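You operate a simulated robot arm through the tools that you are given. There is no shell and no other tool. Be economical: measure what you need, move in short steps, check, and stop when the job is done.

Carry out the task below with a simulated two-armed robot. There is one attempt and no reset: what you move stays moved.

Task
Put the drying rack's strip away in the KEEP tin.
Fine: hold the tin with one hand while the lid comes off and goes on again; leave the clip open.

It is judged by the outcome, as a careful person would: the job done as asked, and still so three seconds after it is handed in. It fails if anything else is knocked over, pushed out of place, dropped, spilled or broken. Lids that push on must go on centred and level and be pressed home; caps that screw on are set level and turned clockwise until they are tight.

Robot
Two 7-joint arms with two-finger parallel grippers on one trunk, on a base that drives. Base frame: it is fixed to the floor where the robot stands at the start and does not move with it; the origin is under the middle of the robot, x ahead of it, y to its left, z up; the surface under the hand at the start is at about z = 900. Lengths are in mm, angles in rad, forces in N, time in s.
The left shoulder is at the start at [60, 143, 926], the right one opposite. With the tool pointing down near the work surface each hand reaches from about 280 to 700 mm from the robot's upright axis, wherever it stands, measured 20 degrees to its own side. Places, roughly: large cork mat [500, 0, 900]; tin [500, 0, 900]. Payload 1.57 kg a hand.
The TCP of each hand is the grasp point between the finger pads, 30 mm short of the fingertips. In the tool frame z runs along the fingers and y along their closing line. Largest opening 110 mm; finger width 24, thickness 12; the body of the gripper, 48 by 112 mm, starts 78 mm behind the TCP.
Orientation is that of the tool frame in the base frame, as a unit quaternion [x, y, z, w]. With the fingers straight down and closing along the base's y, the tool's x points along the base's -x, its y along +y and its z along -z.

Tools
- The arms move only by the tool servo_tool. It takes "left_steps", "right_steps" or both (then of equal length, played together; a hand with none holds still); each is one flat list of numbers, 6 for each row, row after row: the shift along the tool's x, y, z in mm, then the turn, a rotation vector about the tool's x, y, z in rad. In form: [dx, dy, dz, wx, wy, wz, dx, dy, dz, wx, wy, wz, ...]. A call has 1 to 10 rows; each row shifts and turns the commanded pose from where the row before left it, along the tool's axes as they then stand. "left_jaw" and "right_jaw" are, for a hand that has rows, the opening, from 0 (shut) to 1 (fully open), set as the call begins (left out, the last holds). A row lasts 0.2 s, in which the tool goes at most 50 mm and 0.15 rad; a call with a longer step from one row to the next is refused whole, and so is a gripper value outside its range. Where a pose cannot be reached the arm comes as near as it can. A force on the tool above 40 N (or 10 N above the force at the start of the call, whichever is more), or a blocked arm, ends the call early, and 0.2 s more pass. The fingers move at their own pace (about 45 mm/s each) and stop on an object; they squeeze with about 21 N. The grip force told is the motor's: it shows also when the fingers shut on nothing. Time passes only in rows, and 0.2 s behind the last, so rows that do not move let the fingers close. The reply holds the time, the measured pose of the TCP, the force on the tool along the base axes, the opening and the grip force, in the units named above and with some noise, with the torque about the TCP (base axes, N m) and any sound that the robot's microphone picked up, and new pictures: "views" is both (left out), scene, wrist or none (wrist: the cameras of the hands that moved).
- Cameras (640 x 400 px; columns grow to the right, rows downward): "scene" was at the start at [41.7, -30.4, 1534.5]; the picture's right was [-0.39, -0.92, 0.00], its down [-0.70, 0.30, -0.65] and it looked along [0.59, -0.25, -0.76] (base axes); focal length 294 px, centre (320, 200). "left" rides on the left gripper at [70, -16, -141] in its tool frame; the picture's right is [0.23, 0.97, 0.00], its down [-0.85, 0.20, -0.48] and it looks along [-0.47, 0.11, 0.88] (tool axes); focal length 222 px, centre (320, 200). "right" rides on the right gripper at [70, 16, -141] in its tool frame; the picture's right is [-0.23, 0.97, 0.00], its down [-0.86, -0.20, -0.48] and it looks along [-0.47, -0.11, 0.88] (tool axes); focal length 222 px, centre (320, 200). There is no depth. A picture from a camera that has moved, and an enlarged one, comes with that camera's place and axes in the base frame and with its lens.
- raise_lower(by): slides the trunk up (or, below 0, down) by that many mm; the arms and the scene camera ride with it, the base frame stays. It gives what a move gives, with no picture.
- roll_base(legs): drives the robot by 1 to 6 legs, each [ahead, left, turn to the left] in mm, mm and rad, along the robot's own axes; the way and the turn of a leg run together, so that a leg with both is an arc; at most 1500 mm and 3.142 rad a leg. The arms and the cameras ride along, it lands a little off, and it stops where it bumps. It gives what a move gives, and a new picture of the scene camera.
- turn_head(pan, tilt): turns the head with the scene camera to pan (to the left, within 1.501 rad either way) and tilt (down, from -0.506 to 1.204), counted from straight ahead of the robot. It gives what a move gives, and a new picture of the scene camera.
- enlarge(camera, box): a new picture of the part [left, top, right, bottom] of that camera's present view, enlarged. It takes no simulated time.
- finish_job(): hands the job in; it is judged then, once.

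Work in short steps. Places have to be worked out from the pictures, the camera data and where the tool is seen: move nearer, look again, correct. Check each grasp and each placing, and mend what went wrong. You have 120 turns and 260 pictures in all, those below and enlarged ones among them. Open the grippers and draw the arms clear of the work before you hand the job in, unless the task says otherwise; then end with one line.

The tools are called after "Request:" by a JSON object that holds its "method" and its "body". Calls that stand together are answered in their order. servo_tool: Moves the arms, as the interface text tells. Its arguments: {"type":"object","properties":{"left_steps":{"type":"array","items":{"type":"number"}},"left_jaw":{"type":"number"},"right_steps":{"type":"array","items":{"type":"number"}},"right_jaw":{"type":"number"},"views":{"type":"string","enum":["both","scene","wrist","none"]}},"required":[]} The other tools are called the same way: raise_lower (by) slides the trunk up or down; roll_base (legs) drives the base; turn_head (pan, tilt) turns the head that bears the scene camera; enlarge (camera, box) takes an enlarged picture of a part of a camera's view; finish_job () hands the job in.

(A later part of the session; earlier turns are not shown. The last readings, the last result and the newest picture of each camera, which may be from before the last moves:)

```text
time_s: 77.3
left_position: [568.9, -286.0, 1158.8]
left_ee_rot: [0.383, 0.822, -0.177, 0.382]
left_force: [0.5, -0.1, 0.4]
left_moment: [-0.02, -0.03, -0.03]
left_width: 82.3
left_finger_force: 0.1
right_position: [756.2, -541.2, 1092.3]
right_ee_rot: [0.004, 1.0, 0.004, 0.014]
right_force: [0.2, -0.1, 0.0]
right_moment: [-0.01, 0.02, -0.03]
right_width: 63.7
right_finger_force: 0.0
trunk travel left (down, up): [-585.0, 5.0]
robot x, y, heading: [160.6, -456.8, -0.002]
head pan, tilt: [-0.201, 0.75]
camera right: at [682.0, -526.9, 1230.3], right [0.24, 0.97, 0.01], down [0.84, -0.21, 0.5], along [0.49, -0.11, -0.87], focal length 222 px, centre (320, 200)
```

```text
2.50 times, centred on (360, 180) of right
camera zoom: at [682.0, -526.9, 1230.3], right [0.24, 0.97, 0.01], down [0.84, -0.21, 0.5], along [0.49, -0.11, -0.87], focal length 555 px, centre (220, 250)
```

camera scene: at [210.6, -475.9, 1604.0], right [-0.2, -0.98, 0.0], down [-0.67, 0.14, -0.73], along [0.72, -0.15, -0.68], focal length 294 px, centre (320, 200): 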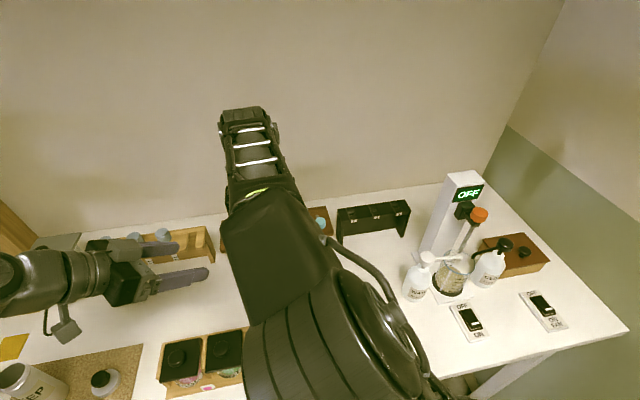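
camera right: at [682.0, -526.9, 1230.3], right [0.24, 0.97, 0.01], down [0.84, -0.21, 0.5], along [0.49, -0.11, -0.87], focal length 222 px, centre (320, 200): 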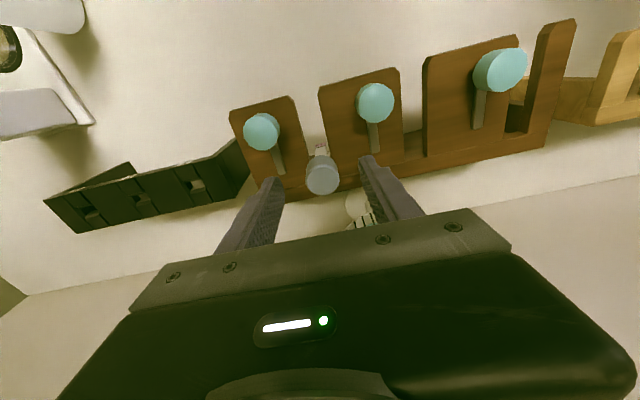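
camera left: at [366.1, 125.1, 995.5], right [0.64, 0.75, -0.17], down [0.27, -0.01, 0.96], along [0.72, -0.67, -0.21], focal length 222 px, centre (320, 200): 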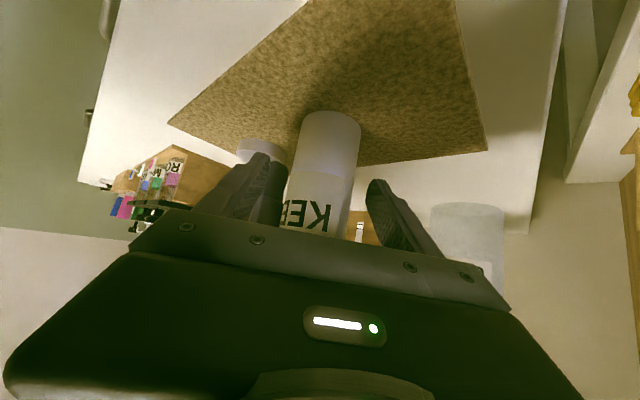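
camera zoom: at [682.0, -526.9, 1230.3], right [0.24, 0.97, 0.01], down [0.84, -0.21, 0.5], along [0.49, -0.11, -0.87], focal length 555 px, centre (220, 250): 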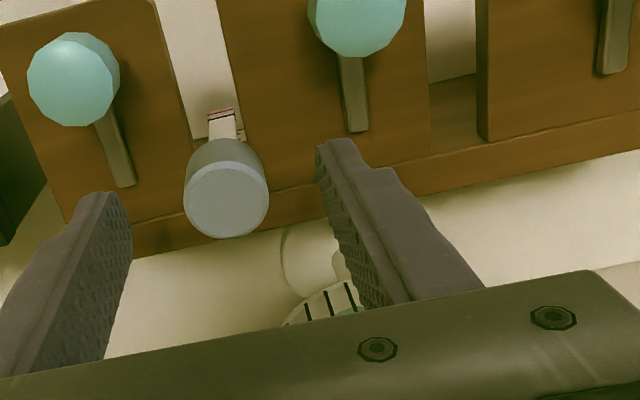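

Same alignment as before. I'll descend to TCP about (765, -541, 1062) and grip the head.

Request:
{"method": "servo_tool", "body": {"right_steps": [-3, 0, 12, 0, 0, 0, -3, 0, 12, 0, 0, 0, -2, 0, 5, 0, 0, 0], "views": "none"}}

Request:
{"method": "servo_tool", "body": {"right_steps": [0, 0, 0, 0, 0, 0, 0, 0, 0, 0, 0, 0, 0, 0, 0, 0, 0, 0, 0, 0, 0, 0, 0, 0], "right_jaw": 0.15, "views": "wrist"}}

```text
time_s: 78.1
left_position: [569.6, -286.0, 1157.8]
left_ee_rot: [0.383, 0.822, -0.178, 0.382]
left_force: [0.7, -0.3, -0.3]
left_moment: [-0.04, -0.03, -0.01]
left_width: 82.4
left_finger_force: 0.1
right_position: [764.9, -541.9, 1062.9]
right_ee_rot: [0.005, 1.0, 0.005, 0.013]
right_force: [-0.1, -0.2, 0.1]
right_moment: [-0.02, -0.03, 0.02]
right_width: 63.8
right_finger_force: 0.1
trunk travel left (down, up): [-585.0, 5.0]
robot x, y, heading: [161.5, -460.9, -0.002]
head pan, tilt: [-0.201, 0.75]
```

```text
time_s: 79.1
left_position: [567.2, -285.9, 1159.4]
left_ee_rot: [0.383, 0.822, -0.178, 0.383]
left_force: [0.0, -0.7, -0.4]
left_moment: [0.01, -0.02, -0.01]
left_width: 82.5
left_finger_force: 0.2
right_position: [764.8, -541.6, 1064.0]
right_ee_rot: [0.004, 1.0, 0.005, 0.013]
right_force: [0.1, 0.1, -0.9]
right_moment: [-0.03, 0.0, -0.03]
right_width: 30.4
right_finger_force: 20.8
trunk travel left (down, up): [-585.0, 5.0]
robot x, y, heading: [160.8, -458.0, -0.0]
head pan, tilt: [-0.201, 0.75]
camera right: at [690.8, -527.2, 1202.3], right [0.23, 0.97, 0.01], down [0.84, -0.21, 0.5], along [0.49, -0.11, -0.87], focal length 222 px, centre (320, 200)
```

right: 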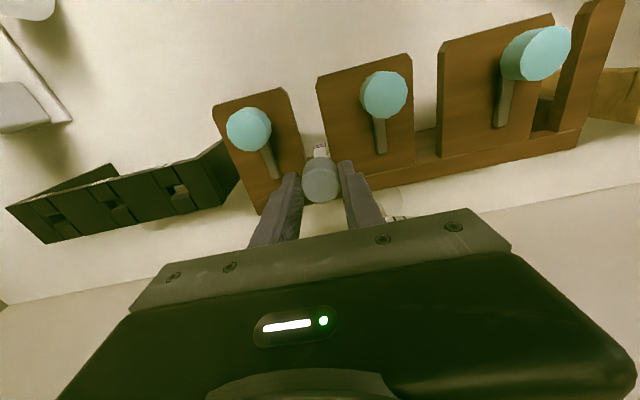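

Gripped at 30.4 mm. I'll extract it along the proven path, then continue back and up.

Request:
{"method": "servo_tool", "body": {"right_steps": [0, 0, -8, 0, 0, 0, 0, 0, -8, 0, 0, 0, 1, 0, -6, 0, 0, 0, 5, 2, -5, 0, 0, 0, 5, 2, -6, 0, 0, 0, 12, 0, -8, 0, 0, 0, 20, 0, -10, 0, 0, 0, 25, 0, -10, 0, 0, 0, 40, 0, -10, 0, 0, 0, 40, 0, -10, 0, 0, 0], "views": "wrist"}}

Request:
{"method": "enlarge", "body": {"camera": "right", "box": [240, 100, 480, 260]}}

```text
time_s: 81.3
left_position: [567.7, -286.2, 1158.5]
left_ee_rot: [0.383, 0.822, -0.177, 0.382]
left_force: [0.9, -0.4, -0.3]
left_moment: [0.0, 0.0, 0.01]
left_width: 82.8
left_finger_force: 0.0
right_position: [612.0, -536.9, 1142.9]
right_ee_rot: [0.003, 1.0, 0.004, 0.013]
right_force: [-0.5, -0.1, -0.6]
right_moment: [0.05, -0.05, -0.01]
right_width: 30.5
right_finger_force: 20.5
right hand out of reach, approached as far as the arm can: row 3
trunk travel left (down, up): [-585.0, 5.0]
robot x, y, heading: [161.4, -459.1, -0.006]
head pan, tilt: [-0.201, 0.75]
camera right: at [537.3, -522.6, 1280.8], right [0.23, 0.97, 0.01], down [0.84, -0.21, 0.5], along [0.49, -0.1, -0.87], focal length 222 px, centre (320, 200)
```

right: 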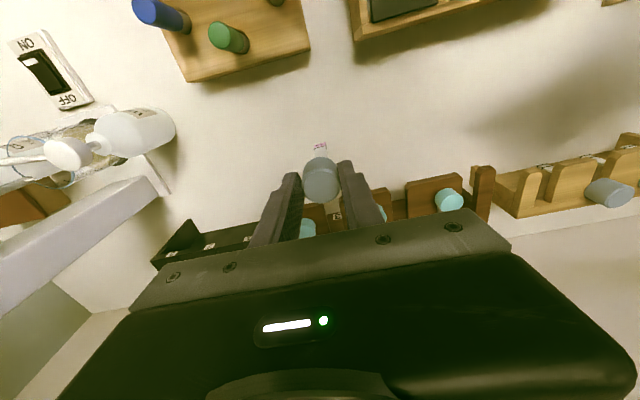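

```text
2.50 times, centred on (360, 180) of right
camera zoom: at [537.3, -522.6, 1280.8], right [0.23, 0.97, 0.01], down [0.84, -0.21, 0.5], along [0.49, -0.1, -0.87], focal length 555 px, centre (220, 250)
```

zoom: 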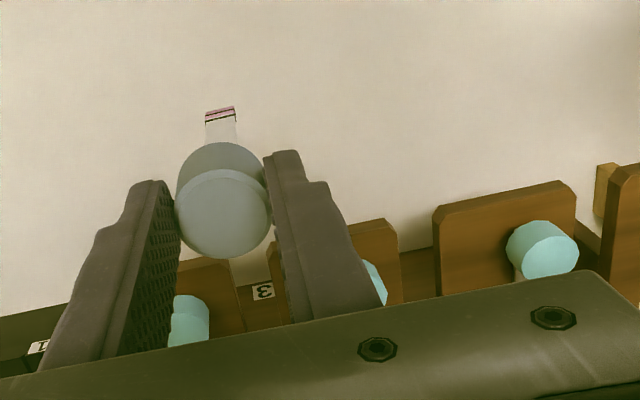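

The strip is out and held. Its tip hangs about 127 mm below the TCP, so I need TCP above about 1165 to clear the tin rim. I'll test how high the arm can go.

Request:
{"method": "servo_tool", "body": {"right_steps": [20, 0, -12, 0, 0, 0, 20, 0, -12, 0, 0, 0, 10, 0, -12, 0, 0, 0, 0, 0, -12, 0, 0, 0], "views": "none"}}

Request:
{"method": "raise_lower", "body": {"by": 5}}

```text
time_s: 82.3
left_position: [568.4, -286.1, 1158.8]
left_ee_rot: [0.383, 0.822, -0.178, 0.382]
left_force: [0.7, 0.5, -0.7]
left_moment: [0.02, -0.01, -0.01]
left_width: 82.4
left_finger_force: 0.1
right_position: [561.4, -535.8, 1186.5]
right_ee_rot: [0.004, 1.0, 0.004, 0.012]
right_force: [0.7, 0.4, -0.6]
right_moment: [0.01, 0.02, 0.01]
right_width: 30.6
right_finger_force: 20.8
trunk travel left (down, up): [-585.0, 5.0]
robot x, y, heading: [161.0, -461.5, 0.001]
head pan, tilt: [-0.201, 0.75]
```

```text
time_s: 82.8
left_position: [568.7, -285.0, 1163.0]
left_ee_rot: [0.383, 0.822, -0.178, 0.383]
left_force: [-1.4, 0.7, 0.2]
left_moment: [-0.03, -0.04, 0.04]
left_width: 82.4
left_finger_force: 0.2
right_position: [560.8, -535.6, 1190.7]
right_ee_rot: [0.004, 1.0, 0.003, 0.014]
right_force: [0.0, 0.3, 0.2]
right_moment: [0.0, 0.01, -0.01]
right_width: 30.4
right_finger_force: 21.2
trunk travel left (down, up): [-590.0, 0.0]
robot x, y, heading: [156.7, -460.3, -0.003]
head pan, tilt: [-0.201, 0.75]
```

At this reach the hand gets to 1190, so the strip tip is at about 1063, which clears the tin rim. I'll drive back and turn the robot to face the tin.

Request:
{"method": "roll_base", "body": {"legs": [[-113, 0, 0], [0, 340, 0], [0, 0, 0.5]]}}

Request:
{"method": "turn_head", "body": {"pan": -0.25, "tilt": 0.95}}

```text
time_s: 87.2
left_position: [320.7, 225.9, 1163.7]
left_ee_rot: [0.166, 0.891, -0.076, 0.415]
left_force: [0.6, -0.2, 0.4]
left_moment: [-0.01, 0.01, -0.01]
left_width: 82.5
left_finger_force: 0.0
right_position: [436.2, 4.2, 1191.8]
right_ee_rot: [-0.246, 0.969, 0.008, 0.012]
right_force: [-0.8, 0.1, -0.7]
right_moment: [0.01, 0.03, 0.0]
right_width: 30.3
right_finger_force: 21.2
trunk travel left (down, up): [-590.0, 0.0]
robot x, y, heading: [44.8, -124.5, 0.501]
head pan, tilt: [-0.201, 0.75]
camera scene: at [99.9, -113.4, 1609.0], right [0.3, -0.95, 0.0], down [-0.65, -0.2, -0.73], along [0.7, 0.22, -0.68], focal length 294 px, centre (320, 200)
```

scene: 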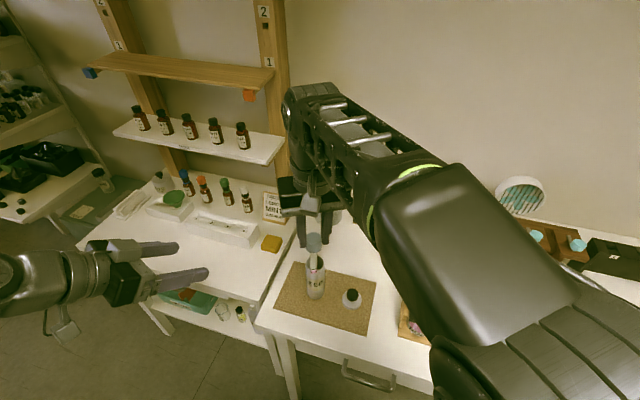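

```text
time_s: 88.0
left_position: [321.2, 226.2, 1163.5]
left_ee_rot: [0.166, 0.891, -0.077, 0.415]
left_force: [-0.1, -0.1, 0.1]
left_moment: [-0.02, 0.01, -0.02]
left_width: 82.6
left_finger_force: 0.0
right_position: [435.7, 4.5, 1193.7]
right_ee_rot: [-0.247, 0.969, 0.007, 0.012]
right_force: [-0.2, 0.2, -1.2]
right_moment: [-0.04, -0.01, 0.0]
right_width: 30.1
right_finger_force: 21.3
trunk travel left (down, up): [-590.0, 0.0]
robot x, y, heading: [45.9, -123.7, 0.498]
head pan, tilt: [-0.25, 0.949]
camera scene: at [91.4, -120.0, 1593.5], right [0.25, -0.97, 0.0], down [-0.79, -0.2, -0.58], along [0.56, 0.15, -0.81], focal length 294 px, centre (320, 200)
```

scene: 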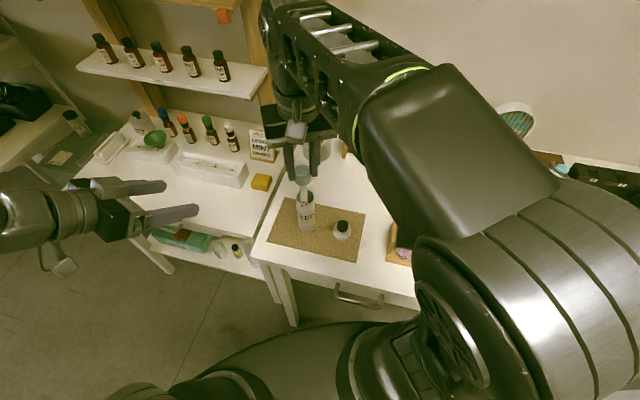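

The landing is good and I'm still holding the strip. I'll zoom to locate the tin mouth relative to the strip.

Request:
{"method": "enlarge", "body": {"camera": "scene", "box": [265, 150, 375, 260]}}

Request:
{"method": "enlarge", "body": {"camera": "right", "box": [220, 60, 460, 220]}}

```text
3.64 times, centred on (320, 205) of scene
camera zoom: at [91.4, -120.0, 1593.5], right [0.25, -0.97, 0.0], down [-0.79, -0.2, -0.58], along [0.56, 0.15, -0.81], focal length 1069 px, centre (320, 182)
```

zoom: 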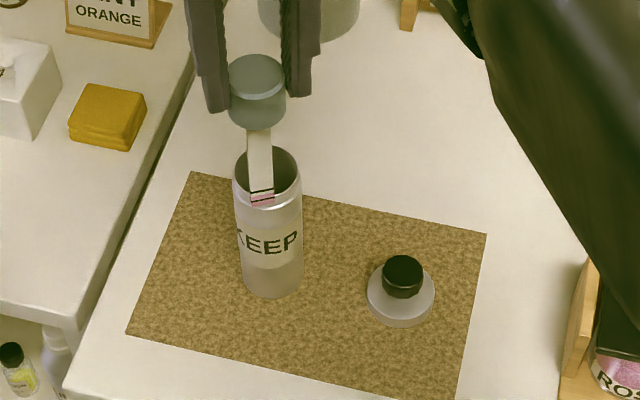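

```text
2.50 times, centred on (340, 140) of right
camera zoom: at [363.9, -19.2, 1330.4], right [-0.26, 0.96, 0.01], down [0.84, 0.22, 0.5], along [0.48, 0.14, -0.87], focal length 555 px, centre (270, 350)
```

zoom: 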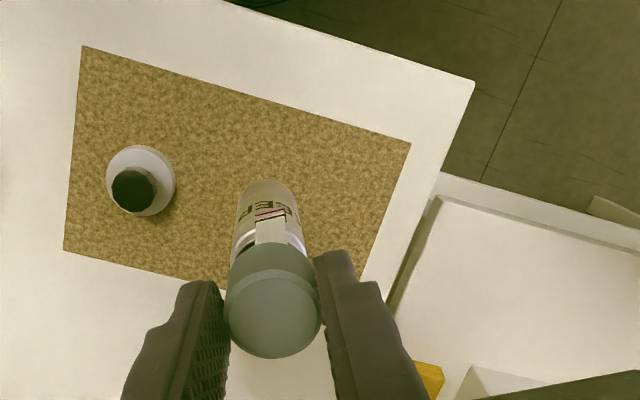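

The tin mouth is centred at about (478, 18.5). I'll move the strip above it, keeping the height.

Request:
{"method": "servo_tool", "body": {"right_steps": [-14, -3.2, 2, 0, 0, 0, -14, -3.2, 2, 0, 0, 0, -14, -3.2, 3, 0, 0, 0], "views": "none"}}

Request:
{"method": "enlarge", "body": {"camera": "scene", "box": [265, 130, 375, 240]}}

Request:
{"method": "enlarge", "body": {"camera": "right", "box": [220, 60, 460, 220]}}

```text
time_s: 88.8
left_position: [321.2, 227.3, 1164.4]
left_ee_rot: [0.166, 0.892, -0.077, 0.414]
left_force: [0.2, -0.8, 0.4]
left_moment: [0.0, -0.01, -0.01]
left_width: 82.6
left_finger_force: 0.1
right_position: [478.9, 15.2, 1186.6]
right_ee_rot: [-0.247, 0.969, 0.008, 0.011]
right_force: [0.6, -0.3, -0.4]
right_moment: [0.0, 0.03, 0.02]
right_width: 30.6
right_finger_force: 20.8
trunk travel left (down, up): [-590.0, 0.0]
robot x, y, heading: [44.7, -125.1, 0.504]
head pan, tilt: [-0.25, 0.949]
```

```text
3.64 times, centred on (320, 185) of scene
camera zoom: at [92.1, -119.7, 1593.5], right [0.25, -0.97, 0.0], down [-0.79, -0.2, -0.58], along [0.56, 0.15, -0.81], focal length 1069 px, centre (320, 254)
```

zoom: 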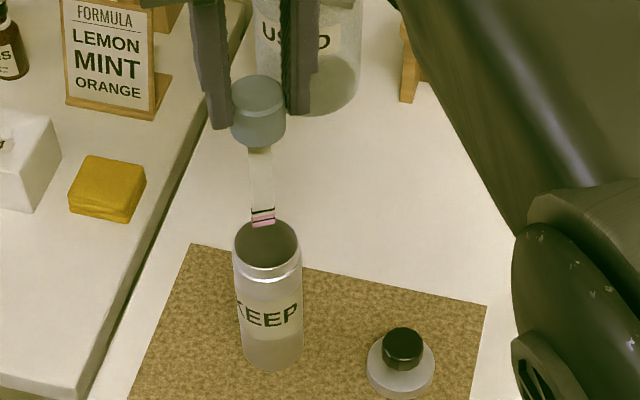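

```text
2.50 times, centred on (340, 140) of right
camera zoom: at [406.4, -7.2, 1324.6], right [-0.27, 0.96, 0.01], down [0.84, 0.22, 0.5], along [0.48, 0.14, -0.87], focal length 555 px, centre (270, 350)
```

zoom: 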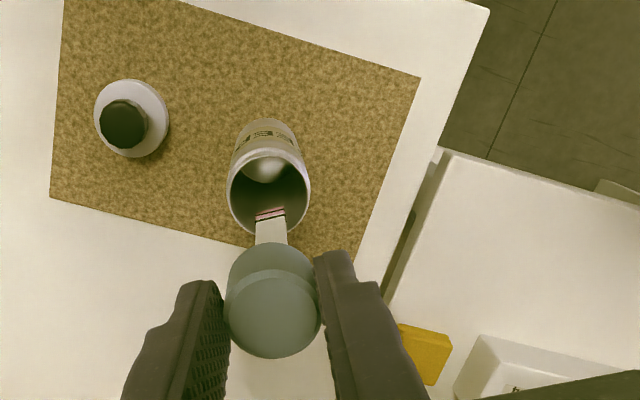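

The strip tip is at about (481, 19, 1049), right over the mouth. I'll lower 35 mm so the tip enters, then check.

Request:
{"method": "servo_tool", "body": {"right_steps": [1, 1.5, 12, 0, 0, 0, 0, 0, 12, 0, 0, 0, 0, 0, 11, 0, 0, 0], "views": "none"}}

Request:
{"method": "enlarge", "body": {"camera": "scene", "box": [265, 130, 375, 240]}}

Request:
{"method": "enlarge", "body": {"camera": "right", "box": [220, 60, 460, 220]}}

```text
time_s: 89.6
left_position: [322.2, 227.3, 1163.6]
left_ee_rot: [0.166, 0.892, -0.077, 0.414]
left_force: [-0.4, -0.2, 0.1]
left_moment: [0.0, -0.02, -0.01]
left_width: 82.5
left_finger_force: 0.1
right_position: [477.5, 17.0, 1149.7]
right_ee_rot: [-0.246, 0.969, 0.007, 0.012]
right_force: [-1.5, 0.4, -1.1]
right_moment: [0.0, 0.02, 0.02]
right_width: 30.4
right_finger_force: 20.7
trunk travel left (down, up): [-590.0, 0.0]
robot x, y, heading: [49.5, -125.2, 0.509]
head pan, tilt: [-0.25, 0.949]
```

```text
3.64 times, centred on (320, 185) of scene
camera zoom: at [91.6, -119.8, 1593.5], right [0.25, -0.97, 0.0], down [-0.79, -0.2, -0.58], along [0.56, 0.15, -0.81], focal length 1069 px, centre (320, 254)
```

zoom: 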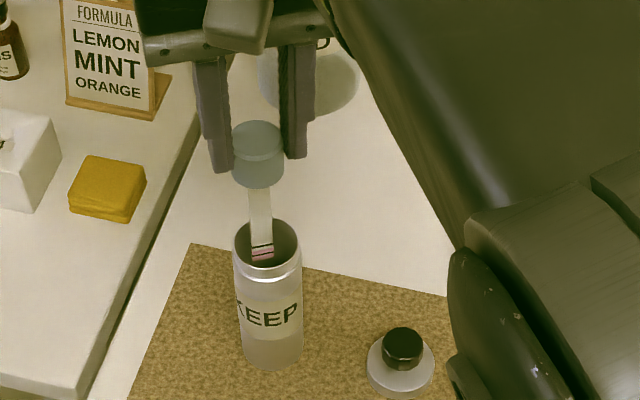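

```text
2.50 times, centred on (340, 140) of right
camera zoom: at [404.7, -5.6, 1288.7], right [-0.27, 0.96, 0.01], down [0.84, 0.22, 0.5], along [0.48, 0.14, -0.87], focal length 555 px, centre (270, 350)
```

zoom: 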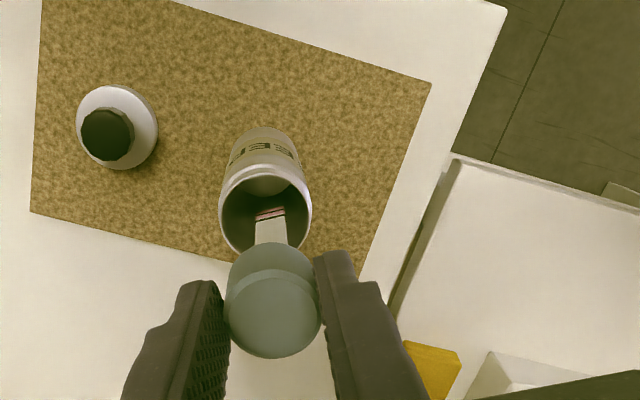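

The tip is inside the mouth and free. I'll keep lowering, down to TCP about 1078.

Request:
{"method": "servo_tool", "body": {"right_steps": [0, -1, 14, 0, 0, 0, 0, 0, 14, 0, 0, 0, 0, 0, 14, 0, 0, 0, 0, 0, 14, 0, 0, 0, 0, 0, 14, 0, 0, 0], "views": "none"}}

Request:
{"method": "enlarge", "body": {"camera": "scene", "box": [265, 130, 375, 240]}}

Request:
{"method": "enlarge", "body": {"camera": "right", "box": [220, 60, 460, 220]}}

```text
time_s: 90.8
left_position: [322.4, 227.3, 1163.3]
left_ee_rot: [0.166, 0.891, -0.077, 0.415]
left_force: [1.0, -0.2, 0.1]
left_moment: [-0.02, -0.01, -0.01]
left_width: 82.2
left_finger_force: 0.0
right_position: [479.3, 17.7, 1081.9]
right_ee_rot: [-0.246, 0.969, 0.008, 0.012]
right_force: [-0.1, 0.2, -1.4]
right_moment: [0.0, 0.03, 0.03]
right_width: 30.5
right_finger_force: 21.4
trunk travel left (down, up): [-590.0, 0.0]
robot x, y, heading: [47.1, -124.8, 0.502]
head pan, tilt: [-0.25, 0.949]
```

```text
3.64 times, centred on (320, 185) of scene
camera zoom: at [91.5, -119.8, 1593.5], right [0.25, -0.97, 0.0], down [-0.79, -0.2, -0.58], along [0.56, 0.15, -0.81], focal length 1069 px, centre (320, 254)
```

zoom: 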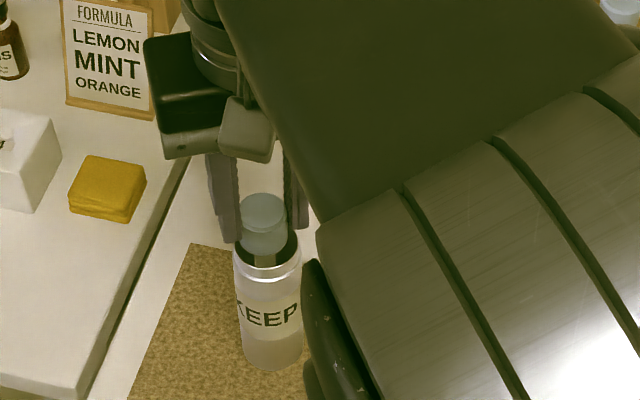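

```text
2.50 times, centred on (340, 140) of right
camera zoom: at [405.8, -5.7, 1219.7], right [-0.26, 0.96, 0.01], down [0.84, 0.22, 0.5], along [0.48, 0.14, -0.87], focal length 555 px, centre (270, 350)
```

zoom: 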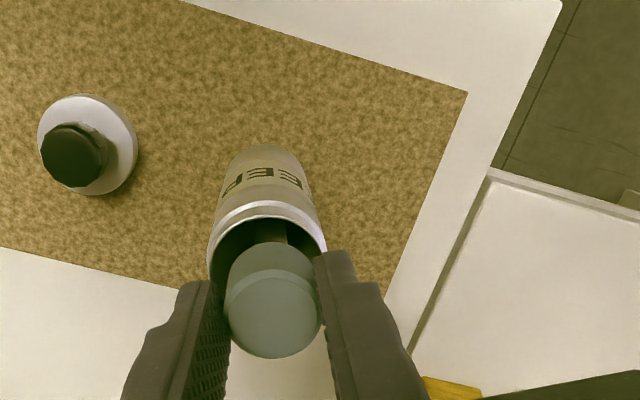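

The head is at the mouth and no forces show. I'll lower 16 mm more, bringing the fingertips just above the rim.

Request:
{"method": "servo_tool", "body": {"right_steps": [0, -0.5, 8, 0, 0, 0, 0, -0.5, 8, 0, 0, 0], "views": "none"}}

Request:
{"method": "enlarge", "body": {"camera": "scene", "box": [265, 150, 345, 230]}}

Request:
{"method": "enlarge", "body": {"camera": "right", "box": [240, 100, 420, 220]}}

```text
time_s: 91.4
left_position: [320.8, 225.3, 1162.8]
left_ee_rot: [0.166, 0.891, -0.077, 0.415]
left_force: [-0.3, -0.1, 0.3]
left_moment: [0.0, 0.01, 0.0]
left_width: 82.5
left_finger_force: 0.1
right_position: [478.4, 16.3, 1065.4]
right_ee_rot: [-0.246, 0.969, 0.008, 0.012]
right_force: [-1.2, 0.9, 16.8]
right_moment: [0.29, -0.06, -0.03]
right_width: 30.8
right_finger_force: 20.9
trunk travel left (down, up): [-590.0, 0.0]
robot x, y, heading: [48.2, -128.4, 0.499]
head pan, tilt: [-0.25, 0.949]
```

```text
5.00 times, centred on (305, 190) of scene
camera zoom: at [90.1, -120.2, 1593.7], right [0.25, -0.97, 0.0], down [-0.79, -0.2, -0.58], along [0.56, 0.15, -0.81], focal length 1470 px, centre (395, 250)
```

zoom: 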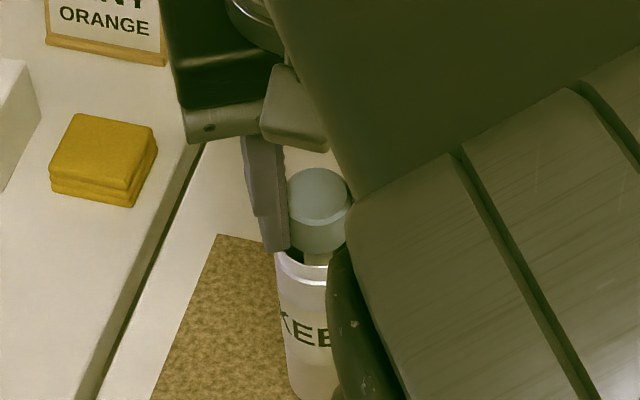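

```text
3.33 times, centred on (330, 160) of right
camera zoom: at [405.6, -6.1, 1204.3], right [-0.27, 0.96, 0.01], down [0.84, 0.22, 0.5], along [0.48, 0.15, -0.87], focal length 740 px, centre (287, 333)
```

zoom: 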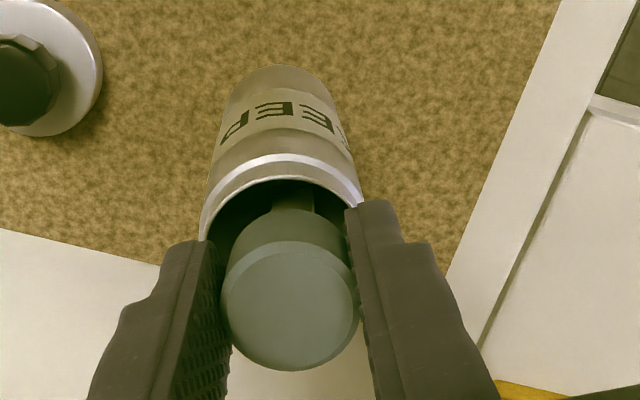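

The +y fingertip is touching the rim (17 N). I'll ease up 4 mm and release. The head is already inside the mouth, so the strip just slides down.

Request:
{"method": "servo_tool", "body": {"right_steps": [0, -1, -4, 0, 0, 0, 0, 0, 0, 0, 0, 0], "views": "none"}}

Request:
{"method": "servo_tool", "body": {"right_steps": [0, 0, 0, 0, 0, 0, 0, 0, 0, 0, 0, 0, 0, 0, 0, 0, 0, 0], "right_jaw": 0.5, "views": "none"}}

Request:
{"method": "servo_tool", "body": {"right_steps": [0, 0, -20, 0, 0, 0, 0, 0, -30, 0, 0, 0, 0, 0, -30, 0, 0, 0], "views": "wrist"}}

Request:
{"method": "enlarge", "body": {"camera": "right", "box": [220, 60, 460, 220]}}

```text
time_s: 92.0
left_position: [321.2, 226.3, 1163.4]
left_ee_rot: [0.166, 0.891, -0.077, 0.415]
left_force: [1.4, 0.5, 0.7]
left_moment: [0.02, 0.01, 0.02]
left_width: 82.5
left_finger_force: 0.0
right_position: [478.9, 17.4, 1068.4]
right_ee_rot: [-0.246, 0.969, 0.006, 0.011]
right_force: [0.1, 0.0, 0.4]
right_moment: [0.01, 0.01, 0.02]
right_width: 30.4
right_finger_force: 21.0
trunk travel left (down, up): [-590.0, 0.0]
robot x, y, heading: [48.0, -123.4, 0.504]
head pan, tilt: [-0.25, 0.949]
```

```text
time_s: 92.8
left_position: [321.6, 226.3, 1162.9]
left_ee_rot: [0.165, 0.891, -0.077, 0.415]
left_force: [0.0, -1.2, -0.3]
left_moment: [0.01, 0.03, -0.01]
left_width: 82.6
left_finger_force: 0.0
right_position: [480.3, 17.1, 1068.6]
right_ee_rot: [-0.246, 0.969, 0.008, 0.012]
right_force: [1.2, -0.2, 0.4]
right_moment: [0.02, 0.0, 0.01]
right_width: 54.9
right_finger_force: 0.0
trunk travel left (down, up): [-590.0, 0.0]
robot x, y, heading: [47.9, -124.3, 0.5]
head pan, tilt: [-0.25, 0.949]
```

```text
time_s: 93.6
left_position: [322.5, 226.3, 1162.4]
left_ee_rot: [0.166, 0.891, -0.077, 0.415]
left_force: [-0.1, -0.3, -0.3]
left_moment: [0.01, -0.04, 0.01]
left_width: 82.7
left_finger_force: 0.0
right_position: [478.8, 14.1, 1150.5]
right_ee_rot: [-0.245, 0.969, 0.006, 0.01]
right_force: [0.6, -0.3, -0.3]
right_moment: [0.03, -0.01, 0.0]
right_width: 55.3
right_finger_force: 0.0
trunk travel left (down, up): [-590.0, 0.0]
robot x, y, heading: [49.3, -122.1, 0.503]
head pan, tilt: [-0.25, 0.949]
camera right: at [405.4, -9.4, 1288.4], right [-0.26, 0.96, 0.01], down [0.84, 0.22, 0.5], along [0.48, 0.14, -0.87], focal length 222 px, centre (320, 200)
```

right: 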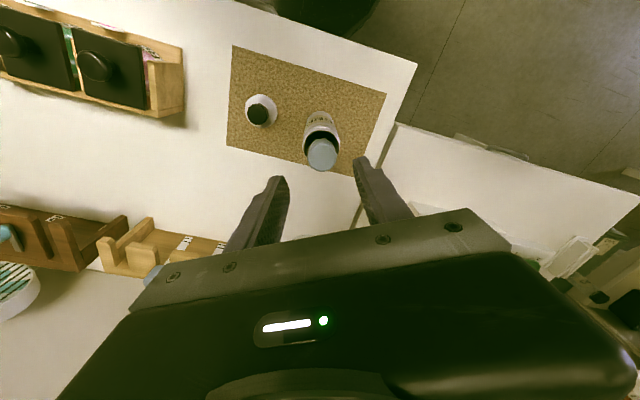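

```text
2.50 times, centred on (340, 140) of right
camera zoom: at [405.4, -9.4, 1288.4], right [-0.26, 0.96, 0.01], down [0.84, 0.22, 0.5], along [0.48, 0.14, -0.87], focal length 555 px, centre (270, 350)
```

zoom: 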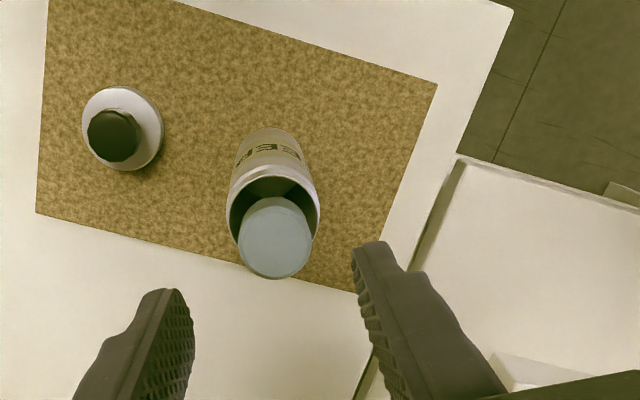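

The strip is released. I'll check whether the head sits below the rim.

Request:
{"method": "servo_tool", "body": {"right_steps": [40, -20, 0, 0, 0, 0, 40, -20, 0, 0, 0, 0], "views": "none"}}

Request:
{"method": "enlarge", "body": {"camera": "scene", "box": [260, 160, 360, 250]}}

Request:
{"method": "enlarge", "body": {"camera": "right", "box": [220, 60, 500, 260]}}

```text
time_s: 94.2
left_position: [321.4, 224.5, 1163.5]
left_ee_rot: [0.165, 0.891, -0.077, 0.415]
left_force: [-0.4, -0.2, -0.2]
left_moment: [0.01, 0.04, 0.02]
left_width: 82.8
left_finger_force: 0.1
right_position: [427.0, -60.5, 1147.9]
right_ee_rot: [-0.246, 0.969, 0.008, 0.011]
right_force: [0.3, 0.0, 0.3]
right_moment: [0.03, 0.01, 0.03]
right_width: 54.9
right_finger_force: 0.0
trunk travel left (down, up): [-590.0, 0.0]
robot x, y, heading: [47.4, -121.2, 0.502]
head pan, tilt: [-0.25, 0.949]
```

```text
4.44 times, centred on (310, 205) of scene
camera zoom: at [91.0, -121.0, 1593.5], right [0.25, -0.97, 0.0], down [-0.79, -0.2, -0.58], along [0.56, 0.15, -0.81], focal length 1306 px, centre (364, 178)
```

zoom: 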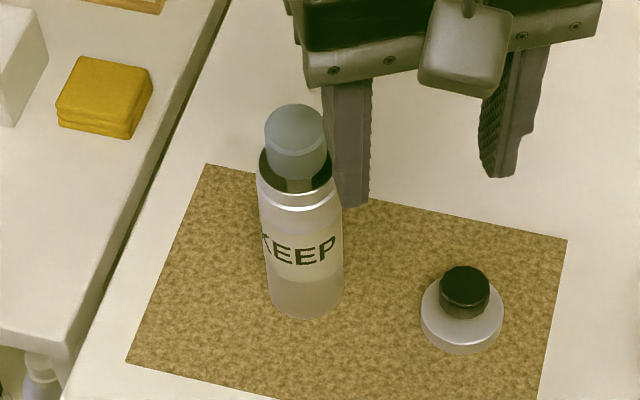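

```text
2.00 times, centred on (360, 160) of right
camera zoom: at [354.2, -83.8, 1285.5], right [-0.26, 0.96, 0.01], down [0.84, 0.22, 0.5], along [0.48, 0.14, -0.87], focal length 444 px, centre (240, 280)
```

zoom: 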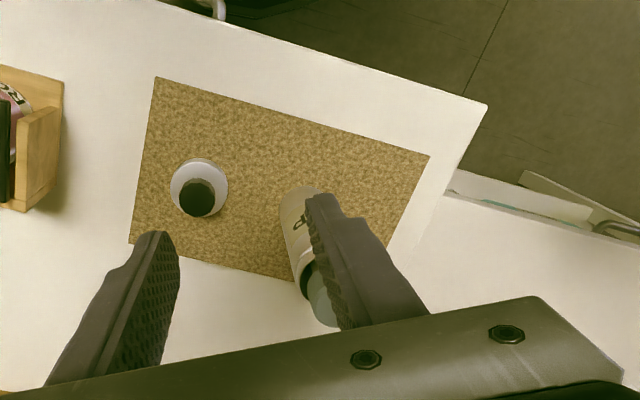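

The head still stands proud of the rim. I'll look closer to see what it is resting on.

Request:
{"method": "enlarge", "body": {"camera": "scene", "box": [290, 170, 350, 235]}}

Request:
{"method": "enlarge", "body": {"camera": "left", "box": [160, 0, 480, 260]}}

```text
6.15 times, centred on (320, 202) of scene
camera zoom: at [91.0, -121.0, 1593.5], right [0.25, -0.97, 0.0], down [-0.79, -0.2, -0.58], along [0.56, 0.15, -0.81], focal length 1809 px, centre (320, 185)
```

zoom: 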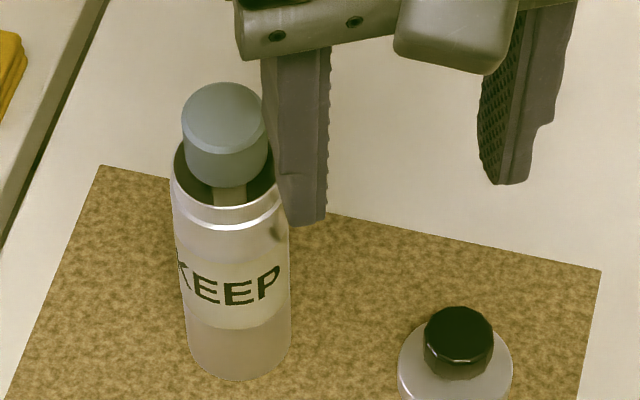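

```text
1.54 times, centred on (320, 130) of left
camera zoom: at [172.5, 266.7, 1202.0], right [0.21, 0.96, -0.17], down [0.24, 0.12, 0.96], along [0.95, -0.25, -0.21], focal length 342 px, centre (320, 308)
```

zoom: 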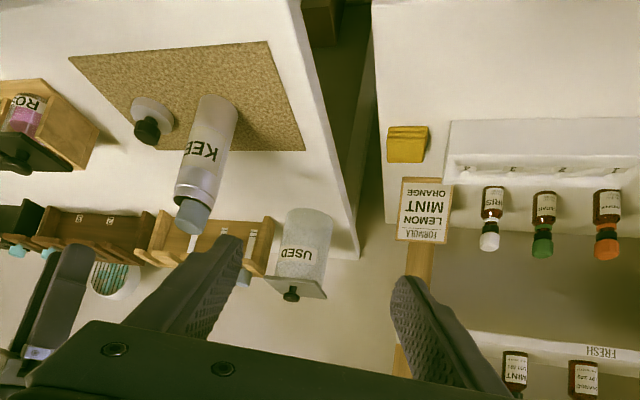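

The head seems to rest on the back rim rather than having dropped in. I'll go back above it, regrip, centre it and lower again.

Request:
{"method": "servo_tool", "body": {"right_steps": [-25.8, 14.6, 0, 0, 0, 0, -25.8, 14.6, 0, 0, 0, 0, -25.8, 14.6, 0, 0, 0, 0, 0, 0, 15, 0, 0, 0], "views": "none"}}

Request:
{"method": "enlarge", "body": {"camera": "right", "box": [230, 80, 410, 200]}}

Request:
{"method": "enlarge", "body": {"camera": "scene", "box": [275, 140, 345, 220]}}

```text
time_s: 95.2
left_position: [320.7, 225.6, 1164.3]
left_ee_rot: [0.166, 0.891, -0.078, 0.415]
left_force: [0.0, -0.5, -0.7]
left_moment: [0.01, 0.01, 0.02]
left_width: 82.5
left_finger_force: 0.1
right_position: [475.6, 18.4, 1133.3]
right_ee_rot: [-0.246, 0.969, 0.008, 0.012]
right_force: [-1.1, -0.6, 0.2]
right_moment: [0.03, -0.03, -0.03]
right_width: 55.0
right_finger_force: 0.1
trunk travel left (down, up): [-590.0, 0.0]
robot x, y, heading: [47.8, -126.6, 0.503]
head pan, tilt: [-0.25, 0.949]
```

```text
3.33 times, centred on (320, 140) of right
camera zoom: at [401.8, -5.7, 1272.8], right [-0.26, 0.96, 0.01], down [0.84, 0.22, 0.5], along [0.48, 0.14, -0.87], focal length 740 px, centre (320, 400)
```

zoom: 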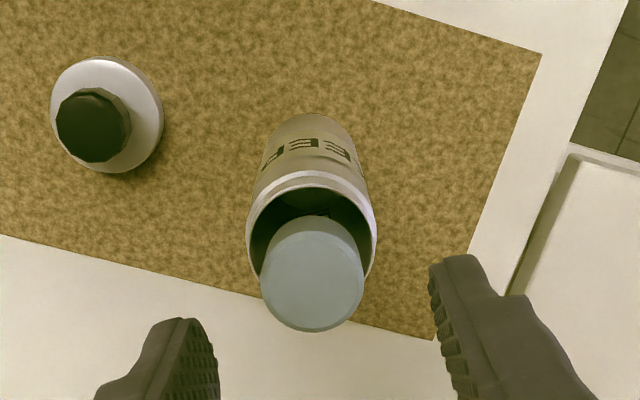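

```text
5.00 times, centred on (310, 180) of scene
camera zoom: at [91.0, -120.4, 1593.5], right [0.25, -0.97, 0.0], down [-0.79, -0.2, -0.58], along [0.56, 0.15, -0.81], focal length 1470 px, centre (370, 300)
```

zoom: 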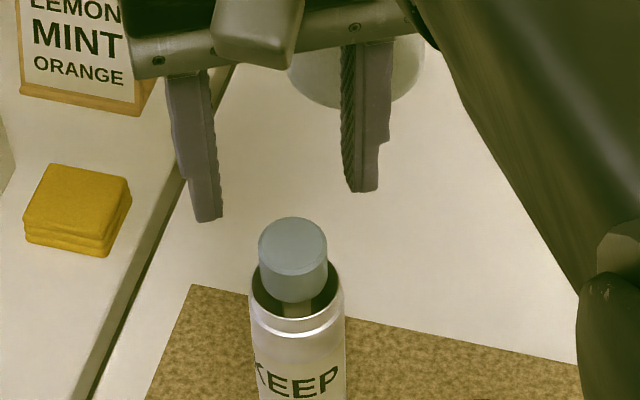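

I'll centre the fingers over the head with a 3–4 mm correction and descend to regrip it.

Request:
{"method": "servo_tool", "body": {"right_steps": [-3, -4, 15, 0, 0, 0, 0, 0, 20, 0, 0, 0, 0, 0, 18, 0, 0, 0], "views": "none"}}

Request:
{"method": "enlarge", "body": {"camera": "right", "box": [230, 100, 410, 220]}}

Request:
{"method": "enlarge", "body": {"camera": "scene", "box": [275, 140, 345, 220]}}

```text
time_s: 96.0
left_position: [321.4, 226.8, 1162.8]
left_ee_rot: [0.166, 0.891, -0.077, 0.415]
left_force: [0.5, -0.2, 0.8]
left_moment: [-0.01, 0.01, -0.01]
left_width: 82.6
left_finger_force: 0.1
right_position: [481.4, 14.9, 1081.1]
right_ee_rot: [-0.246, 0.969, 0.007, 0.012]
right_force: [-1.1, 0.4, 0.6]
right_moment: [-0.02, 0.03, -0.02]
right_width: 54.9
right_finger_force: 0.1
trunk travel left (down, up): [-590.0, 0.0]
robot x, y, heading: [45.8, -120.9, 0.506]
head pan, tilt: [-0.25, 0.949]
```

```text
3.33 times, centred on (320, 160) of right
camera zoom: at [408.5, -7.7, 1218.8], right [-0.26, 0.96, 0.01], down [0.84, 0.22, 0.5], along [0.48, 0.14, -0.87], focal length 740 px, centre (320, 333)
```

zoom: 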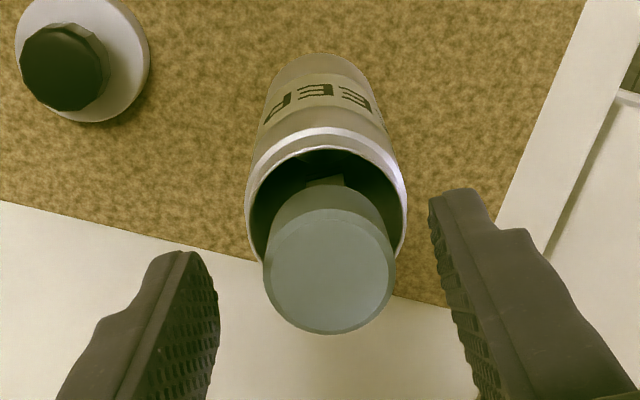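

```text
5.00 times, centred on (310, 180) of scene
camera zoom: at [91.6, -119.9, 1593.5], right [0.25, -0.97, 0.0], down [-0.79, -0.2, -0.58], along [0.56, 0.15, -0.81], focal length 1470 px, centre (370, 300)
```

zoom: 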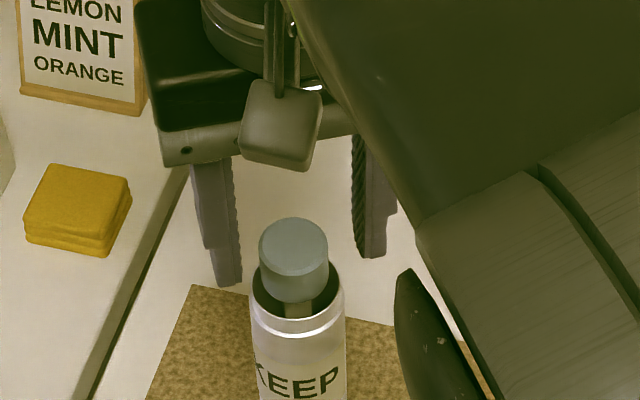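

The head top is 15 mm below the TCP and nearly centred. I'll correct by 2 mm and close on it.

Request:
{"method": "servo_tool", "body": {"right_steps": [2, 2.4, 0, 0, 0, 0, 0, 0, 0, 0, 0, 0], "views": "none"}}

Request:
{"method": "servo_tool", "body": {"right_steps": [0, 0, 0, 0, 0, 0, 0, 0, 0, 0, 0, 0, 0, 0, 0, 0, 0, 0], "right_jaw": 0.15, "views": "none"}}

Request:
{"method": "enlarge", "body": {"camera": "right", "box": [230, 100, 410, 220]}}

```text
time_s: 96.6
left_position: [321.5, 226.7, 1163.6]
left_ee_rot: [0.166, 0.891, -0.077, 0.415]
left_force: [0.1, -0.2, -0.4]
left_moment: [0.0, 0.02, 0.04]
left_width: 82.3
left_finger_force: 0.1
right_position: [477.7, 16.9, 1080.6]
right_ee_rot: [-0.246, 0.969, 0.007, 0.01]
right_force: [-1.1, -0.2, 0.1]
right_moment: [0.01, 0.0, -0.03]
right_width: 55.2
right_finger_force: 0.0
trunk travel left (down, up): [-590.0, 0.0]
robot x, y, heading: [45.0, -119.6, 0.501]
head pan, tilt: [-0.25, 0.949]
```

```text
time_s: 97.4
left_position: [321.2, 226.7, 1164.3]
left_ee_rot: [0.165, 0.892, -0.076, 0.415]
left_force: [-0.2, -0.1, 0.0]
left_moment: [0.02, 0.04, -0.03]
left_width: 82.8
left_finger_force: 0.1
right_position: [476.9, 15.7, 1080.3]
right_ee_rot: [-0.246, 0.969, 0.007, 0.012]
right_force: [0.2, 0.0, 0.7]
right_moment: [0.02, 0.02, -0.02]
right_width: 30.5
right_finger_force: 21.6
trunk travel left (down, up): [-590.0, 0.0]
robot x, y, heading: [46.2, -121.0, 0.502]
head pan, tilt: [-0.25, 0.949]
```

```text
3.33 times, centred on (320, 160) of right
camera zoom: at [404.7, -6.7, 1219.6], right [-0.26, 0.96, 0.01], down [0.84, 0.22, 0.5], along [0.48, 0.14, -0.87], focal length 740 px, centre (320, 333)
```

zoom: 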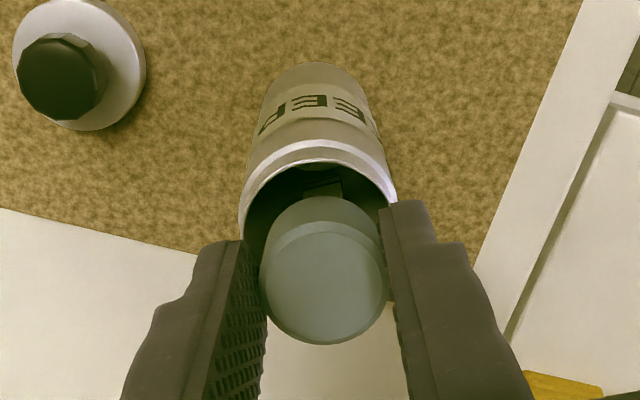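

Regripped without disturbance. The earlier contact must have been the blade tip touching something inside, so I'll lift the strip out and look into the tin.

Request:
{"method": "servo_tool", "body": {"right_steps": [0, -1, -20, 0, 0, 0, 0, 0, -25, 0, 0, 0, 0, 0, -25, 0, 0, 0, 0, 0, -25, 0, 0, 0, 20, 0, -10, 0, 0, 0, 30, 0, 0, 0, 0, 0], "views": "none"}}

Request:
{"method": "enlarge", "body": {"camera": "right", "box": [260, 60, 380, 160]}}

Request:
{"method": "enlarge", "body": {"camera": "scene", "box": [275, 140, 345, 220]}}

```text
time_s: 98.8
left_position: [321.4, 225.4, 1163.3]
left_ee_rot: [0.166, 0.891, -0.077, 0.415]
left_force: [-0.2, -0.9, -0.2]
left_moment: [0.03, 0.01, 0.03]
left_width: 82.4
left_finger_force: 0.1
right_position: [431.7, -10.2, 1184.6]
right_ee_rot: [-0.246, 0.969, 0.007, 0.012]
right_force: [-0.6, -0.1, -0.6]
right_moment: [0.03, 0.0, 0.0]
right_width: 30.9
right_finger_force: 21.2
trunk travel left (down, up): [-590.0, 0.0]
robot x, y, heading: [47.7, -125.4, 0.505]
head pan, tilt: [-0.25, 0.949]
```

```text
4.00 times, centred on (320, 110) of right
camera zoom: at [358.3, -33.5, 1324.0], right [-0.26, 0.96, 0.01], down [0.84, 0.22, 0.5], along [0.48, 0.14, -0.87], focal length 888 px, centre (320, 560)
```

zoom: 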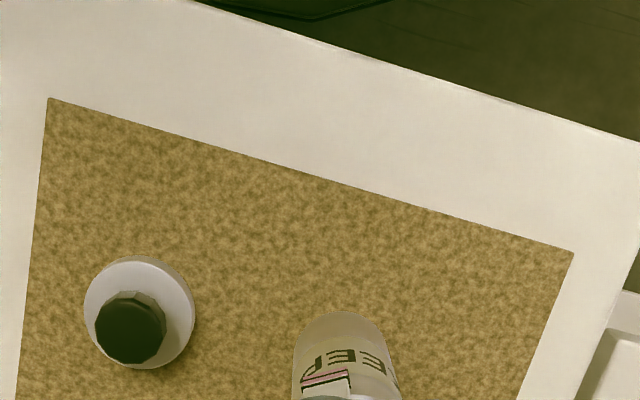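

```text
5.00 times, centred on (310, 180) of scene
camera zoom: at [90.7, -120.7, 1593.5], right [0.25, -0.97, 0.0], down [-0.79, -0.2, -0.58], along [0.56, 0.15, -0.81], focal length 1470 px, centre (370, 300)
```

zoom: 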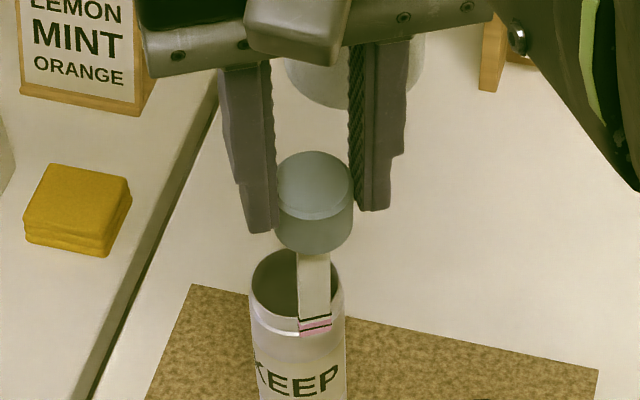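

I'll move the hand forward past the tin, so the wrist camera looks almost straight down into it.

Request:
{"method": "servo_tool", "body": {"right_steps": [-28, 0, 0, 0, 0, 0, -28, 0, 0, 0, 0, 0, -28, 0, 0, 0, 0, 0, -25, 0, 5, 0, 0, 0], "views": "wrist"}}

Request:
{"method": "enlarge", "body": {"camera": "right", "box": [280, 80, 380, 180]}}

```text
time_s: 99.8
left_position: [322.2, 227.0, 1163.8]
left_ee_rot: [0.167, 0.892, -0.077, 0.413]
left_force: [0.0, 0.6, 0.2]
left_moment: [0.0, 0.03, -0.02]
left_width: 82.3
left_finger_force: 0.1
right_position: [522.6, 40.0, 1184.7]
right_ee_rot: [-0.245, 0.969, 0.009, 0.018]
right_force: [-0.1, -0.2, -0.9]
right_moment: [-0.02, -0.02, -0.01]
right_width: 30.9
right_finger_force: 21.3
right hand out of reach, approached as far as the arm can: row 4
trunk travel left (down, up): [-590.0, 0.0]
robot x, y, heading: [49.0, -125.3, 0.503]
head pan, tilt: [-0.25, 0.949]
camera right: at [448.7, 15.9, 1322.8], right [-0.26, 0.96, 0.02], down [0.83, 0.22, 0.51], along [0.49, 0.15, -0.86], focal length 222 px, centre (320, 200)
```

right: 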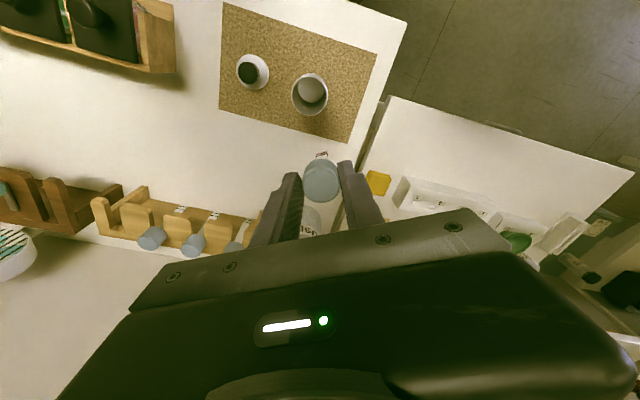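

```text
4.00 times, centred on (330, 130) of right
camera zoom: at [448.7, 15.9, 1322.8], right [-0.26, 0.96, 0.02], down [0.83, 0.22, 0.51], along [0.49, 0.15, -0.86], focal length 888 px, centre (280, 480)
```

zoom: 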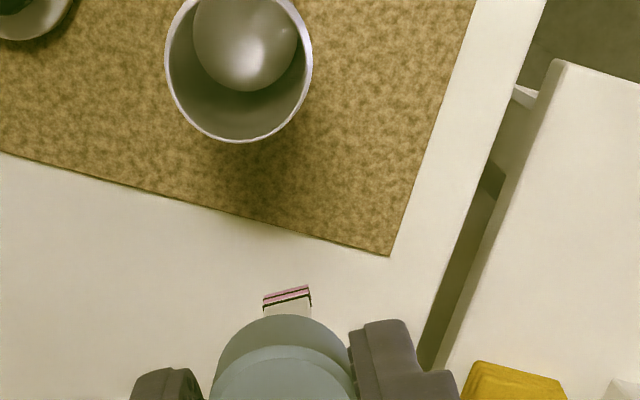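

I'll zoom hard into the tin's interior to see what is down there.

Request:
{"method": "enlarge", "body": {"camera": "right", "box": [290, 72, 330, 116]}}

Request:
{"method": "enlarge", "body": {"camera": "right", "box": [230, 45, 275, 95]}}

```text
9.09 times, centred on (310, 94) of right
camera zoom: at [448.7, 15.9, 1322.8], right [-0.26, 0.96, 0.02], down [0.83, 0.22, 0.51], along [0.49, 0.15, -0.86], focal length 2019 px, centre (411, 1164)
```

zoom: 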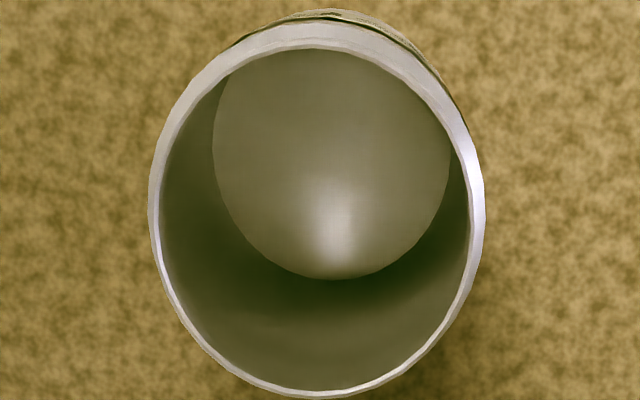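

```text
8.00 times, centred on (252, 70) of right
camera zoom: at [448.7, 15.9, 1322.8], right [-0.26, 0.96, 0.02], down [0.83, 0.22, 0.51], along [0.49, 0.15, -0.86], focal length 1777 px, centre (860, 1240)
```

zoom: 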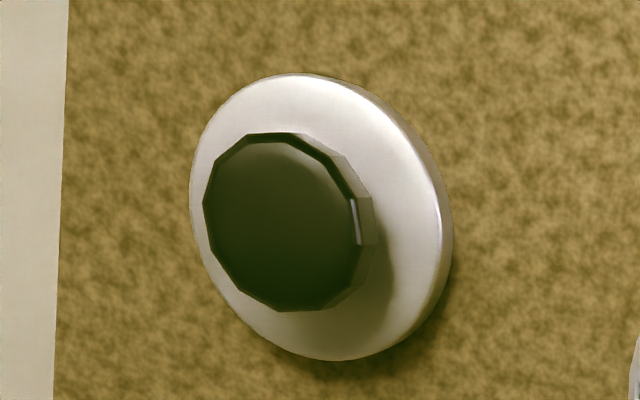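

The tin is empty with a flat floor about 96 mm below the rim. I need the strip's true length, so I'll move it over clear mat, lower it and compare.

Request:
{"method": "servo_tool", "body": {"right_steps": [-8, 13, 15, 0, 0, 0, -8, 13, 25, 0, 0, 0, 0, 0, 25, 0, 0, 0, 0, 0, 25, 0, 0, 0, 0, 0, 20, 0, 0, 0], "views": "none"}}

Request:
{"method": "enlarge", "body": {"camera": "scene", "box": [250, 120, 350, 220]}}

Request:
{"method": "enlarge", "body": {"camera": "left", "box": [180, 0, 340, 160]}}

```text
time_s: 101.0
left_position: [322.2, 226.4, 1164.0]
left_ee_rot: [0.167, 0.892, -0.077, 0.414]
left_force: [-0.5, -0.2, 0.1]
left_moment: [-0.02, 0.0, -0.02]
left_width: 82.2
left_finger_force: 0.1
right_position: [524.6, 71.3, 1075.2]
right_ee_rot: [-0.247, 0.969, 0.008, 0.011]
right_force: [-0.3, -0.1, 0.2]
right_moment: [0.01, 0.02, -0.04]
right_width: 30.3
right_finger_force: 21.9
trunk travel left (down, up): [-590.0, 0.0]
robot x, y, heading: [49.1, -124.6, 0.506]
head pan, tilt: [-0.25, 0.949]
```

```text
4.00 times, centred on (300, 170) of scene
camera zoom: at [91.6, -120.0, 1593.5], right [0.25, -0.97, 0.0], down [-0.79, -0.2, -0.58], along [0.56, 0.15, -0.81], focal length 1176 px, centre (400, 320)
```

zoom: 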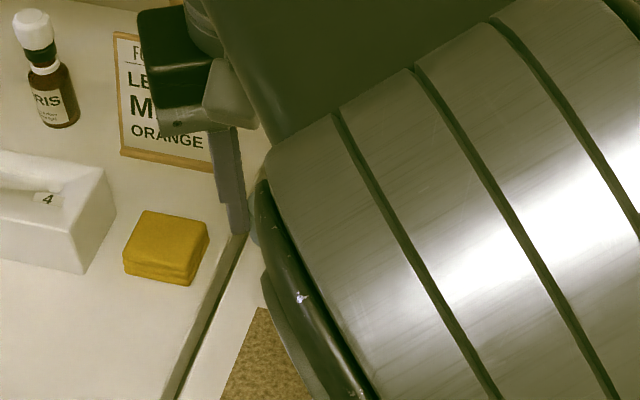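

```text
2.50 times, centred on (260, 80) of left
camera zoom: at [173.1, 267.5, 1201.7], right [0.21, 0.96, -0.17], down [0.24, 0.12, 0.96], along [0.95, -0.25, -0.21], focal length 555 px, centre (470, 500)
```

zoom: 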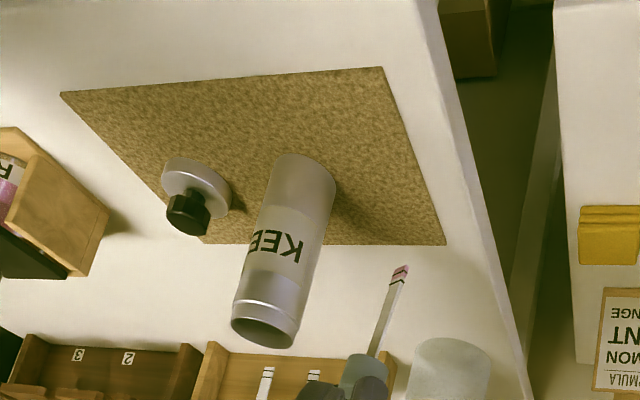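

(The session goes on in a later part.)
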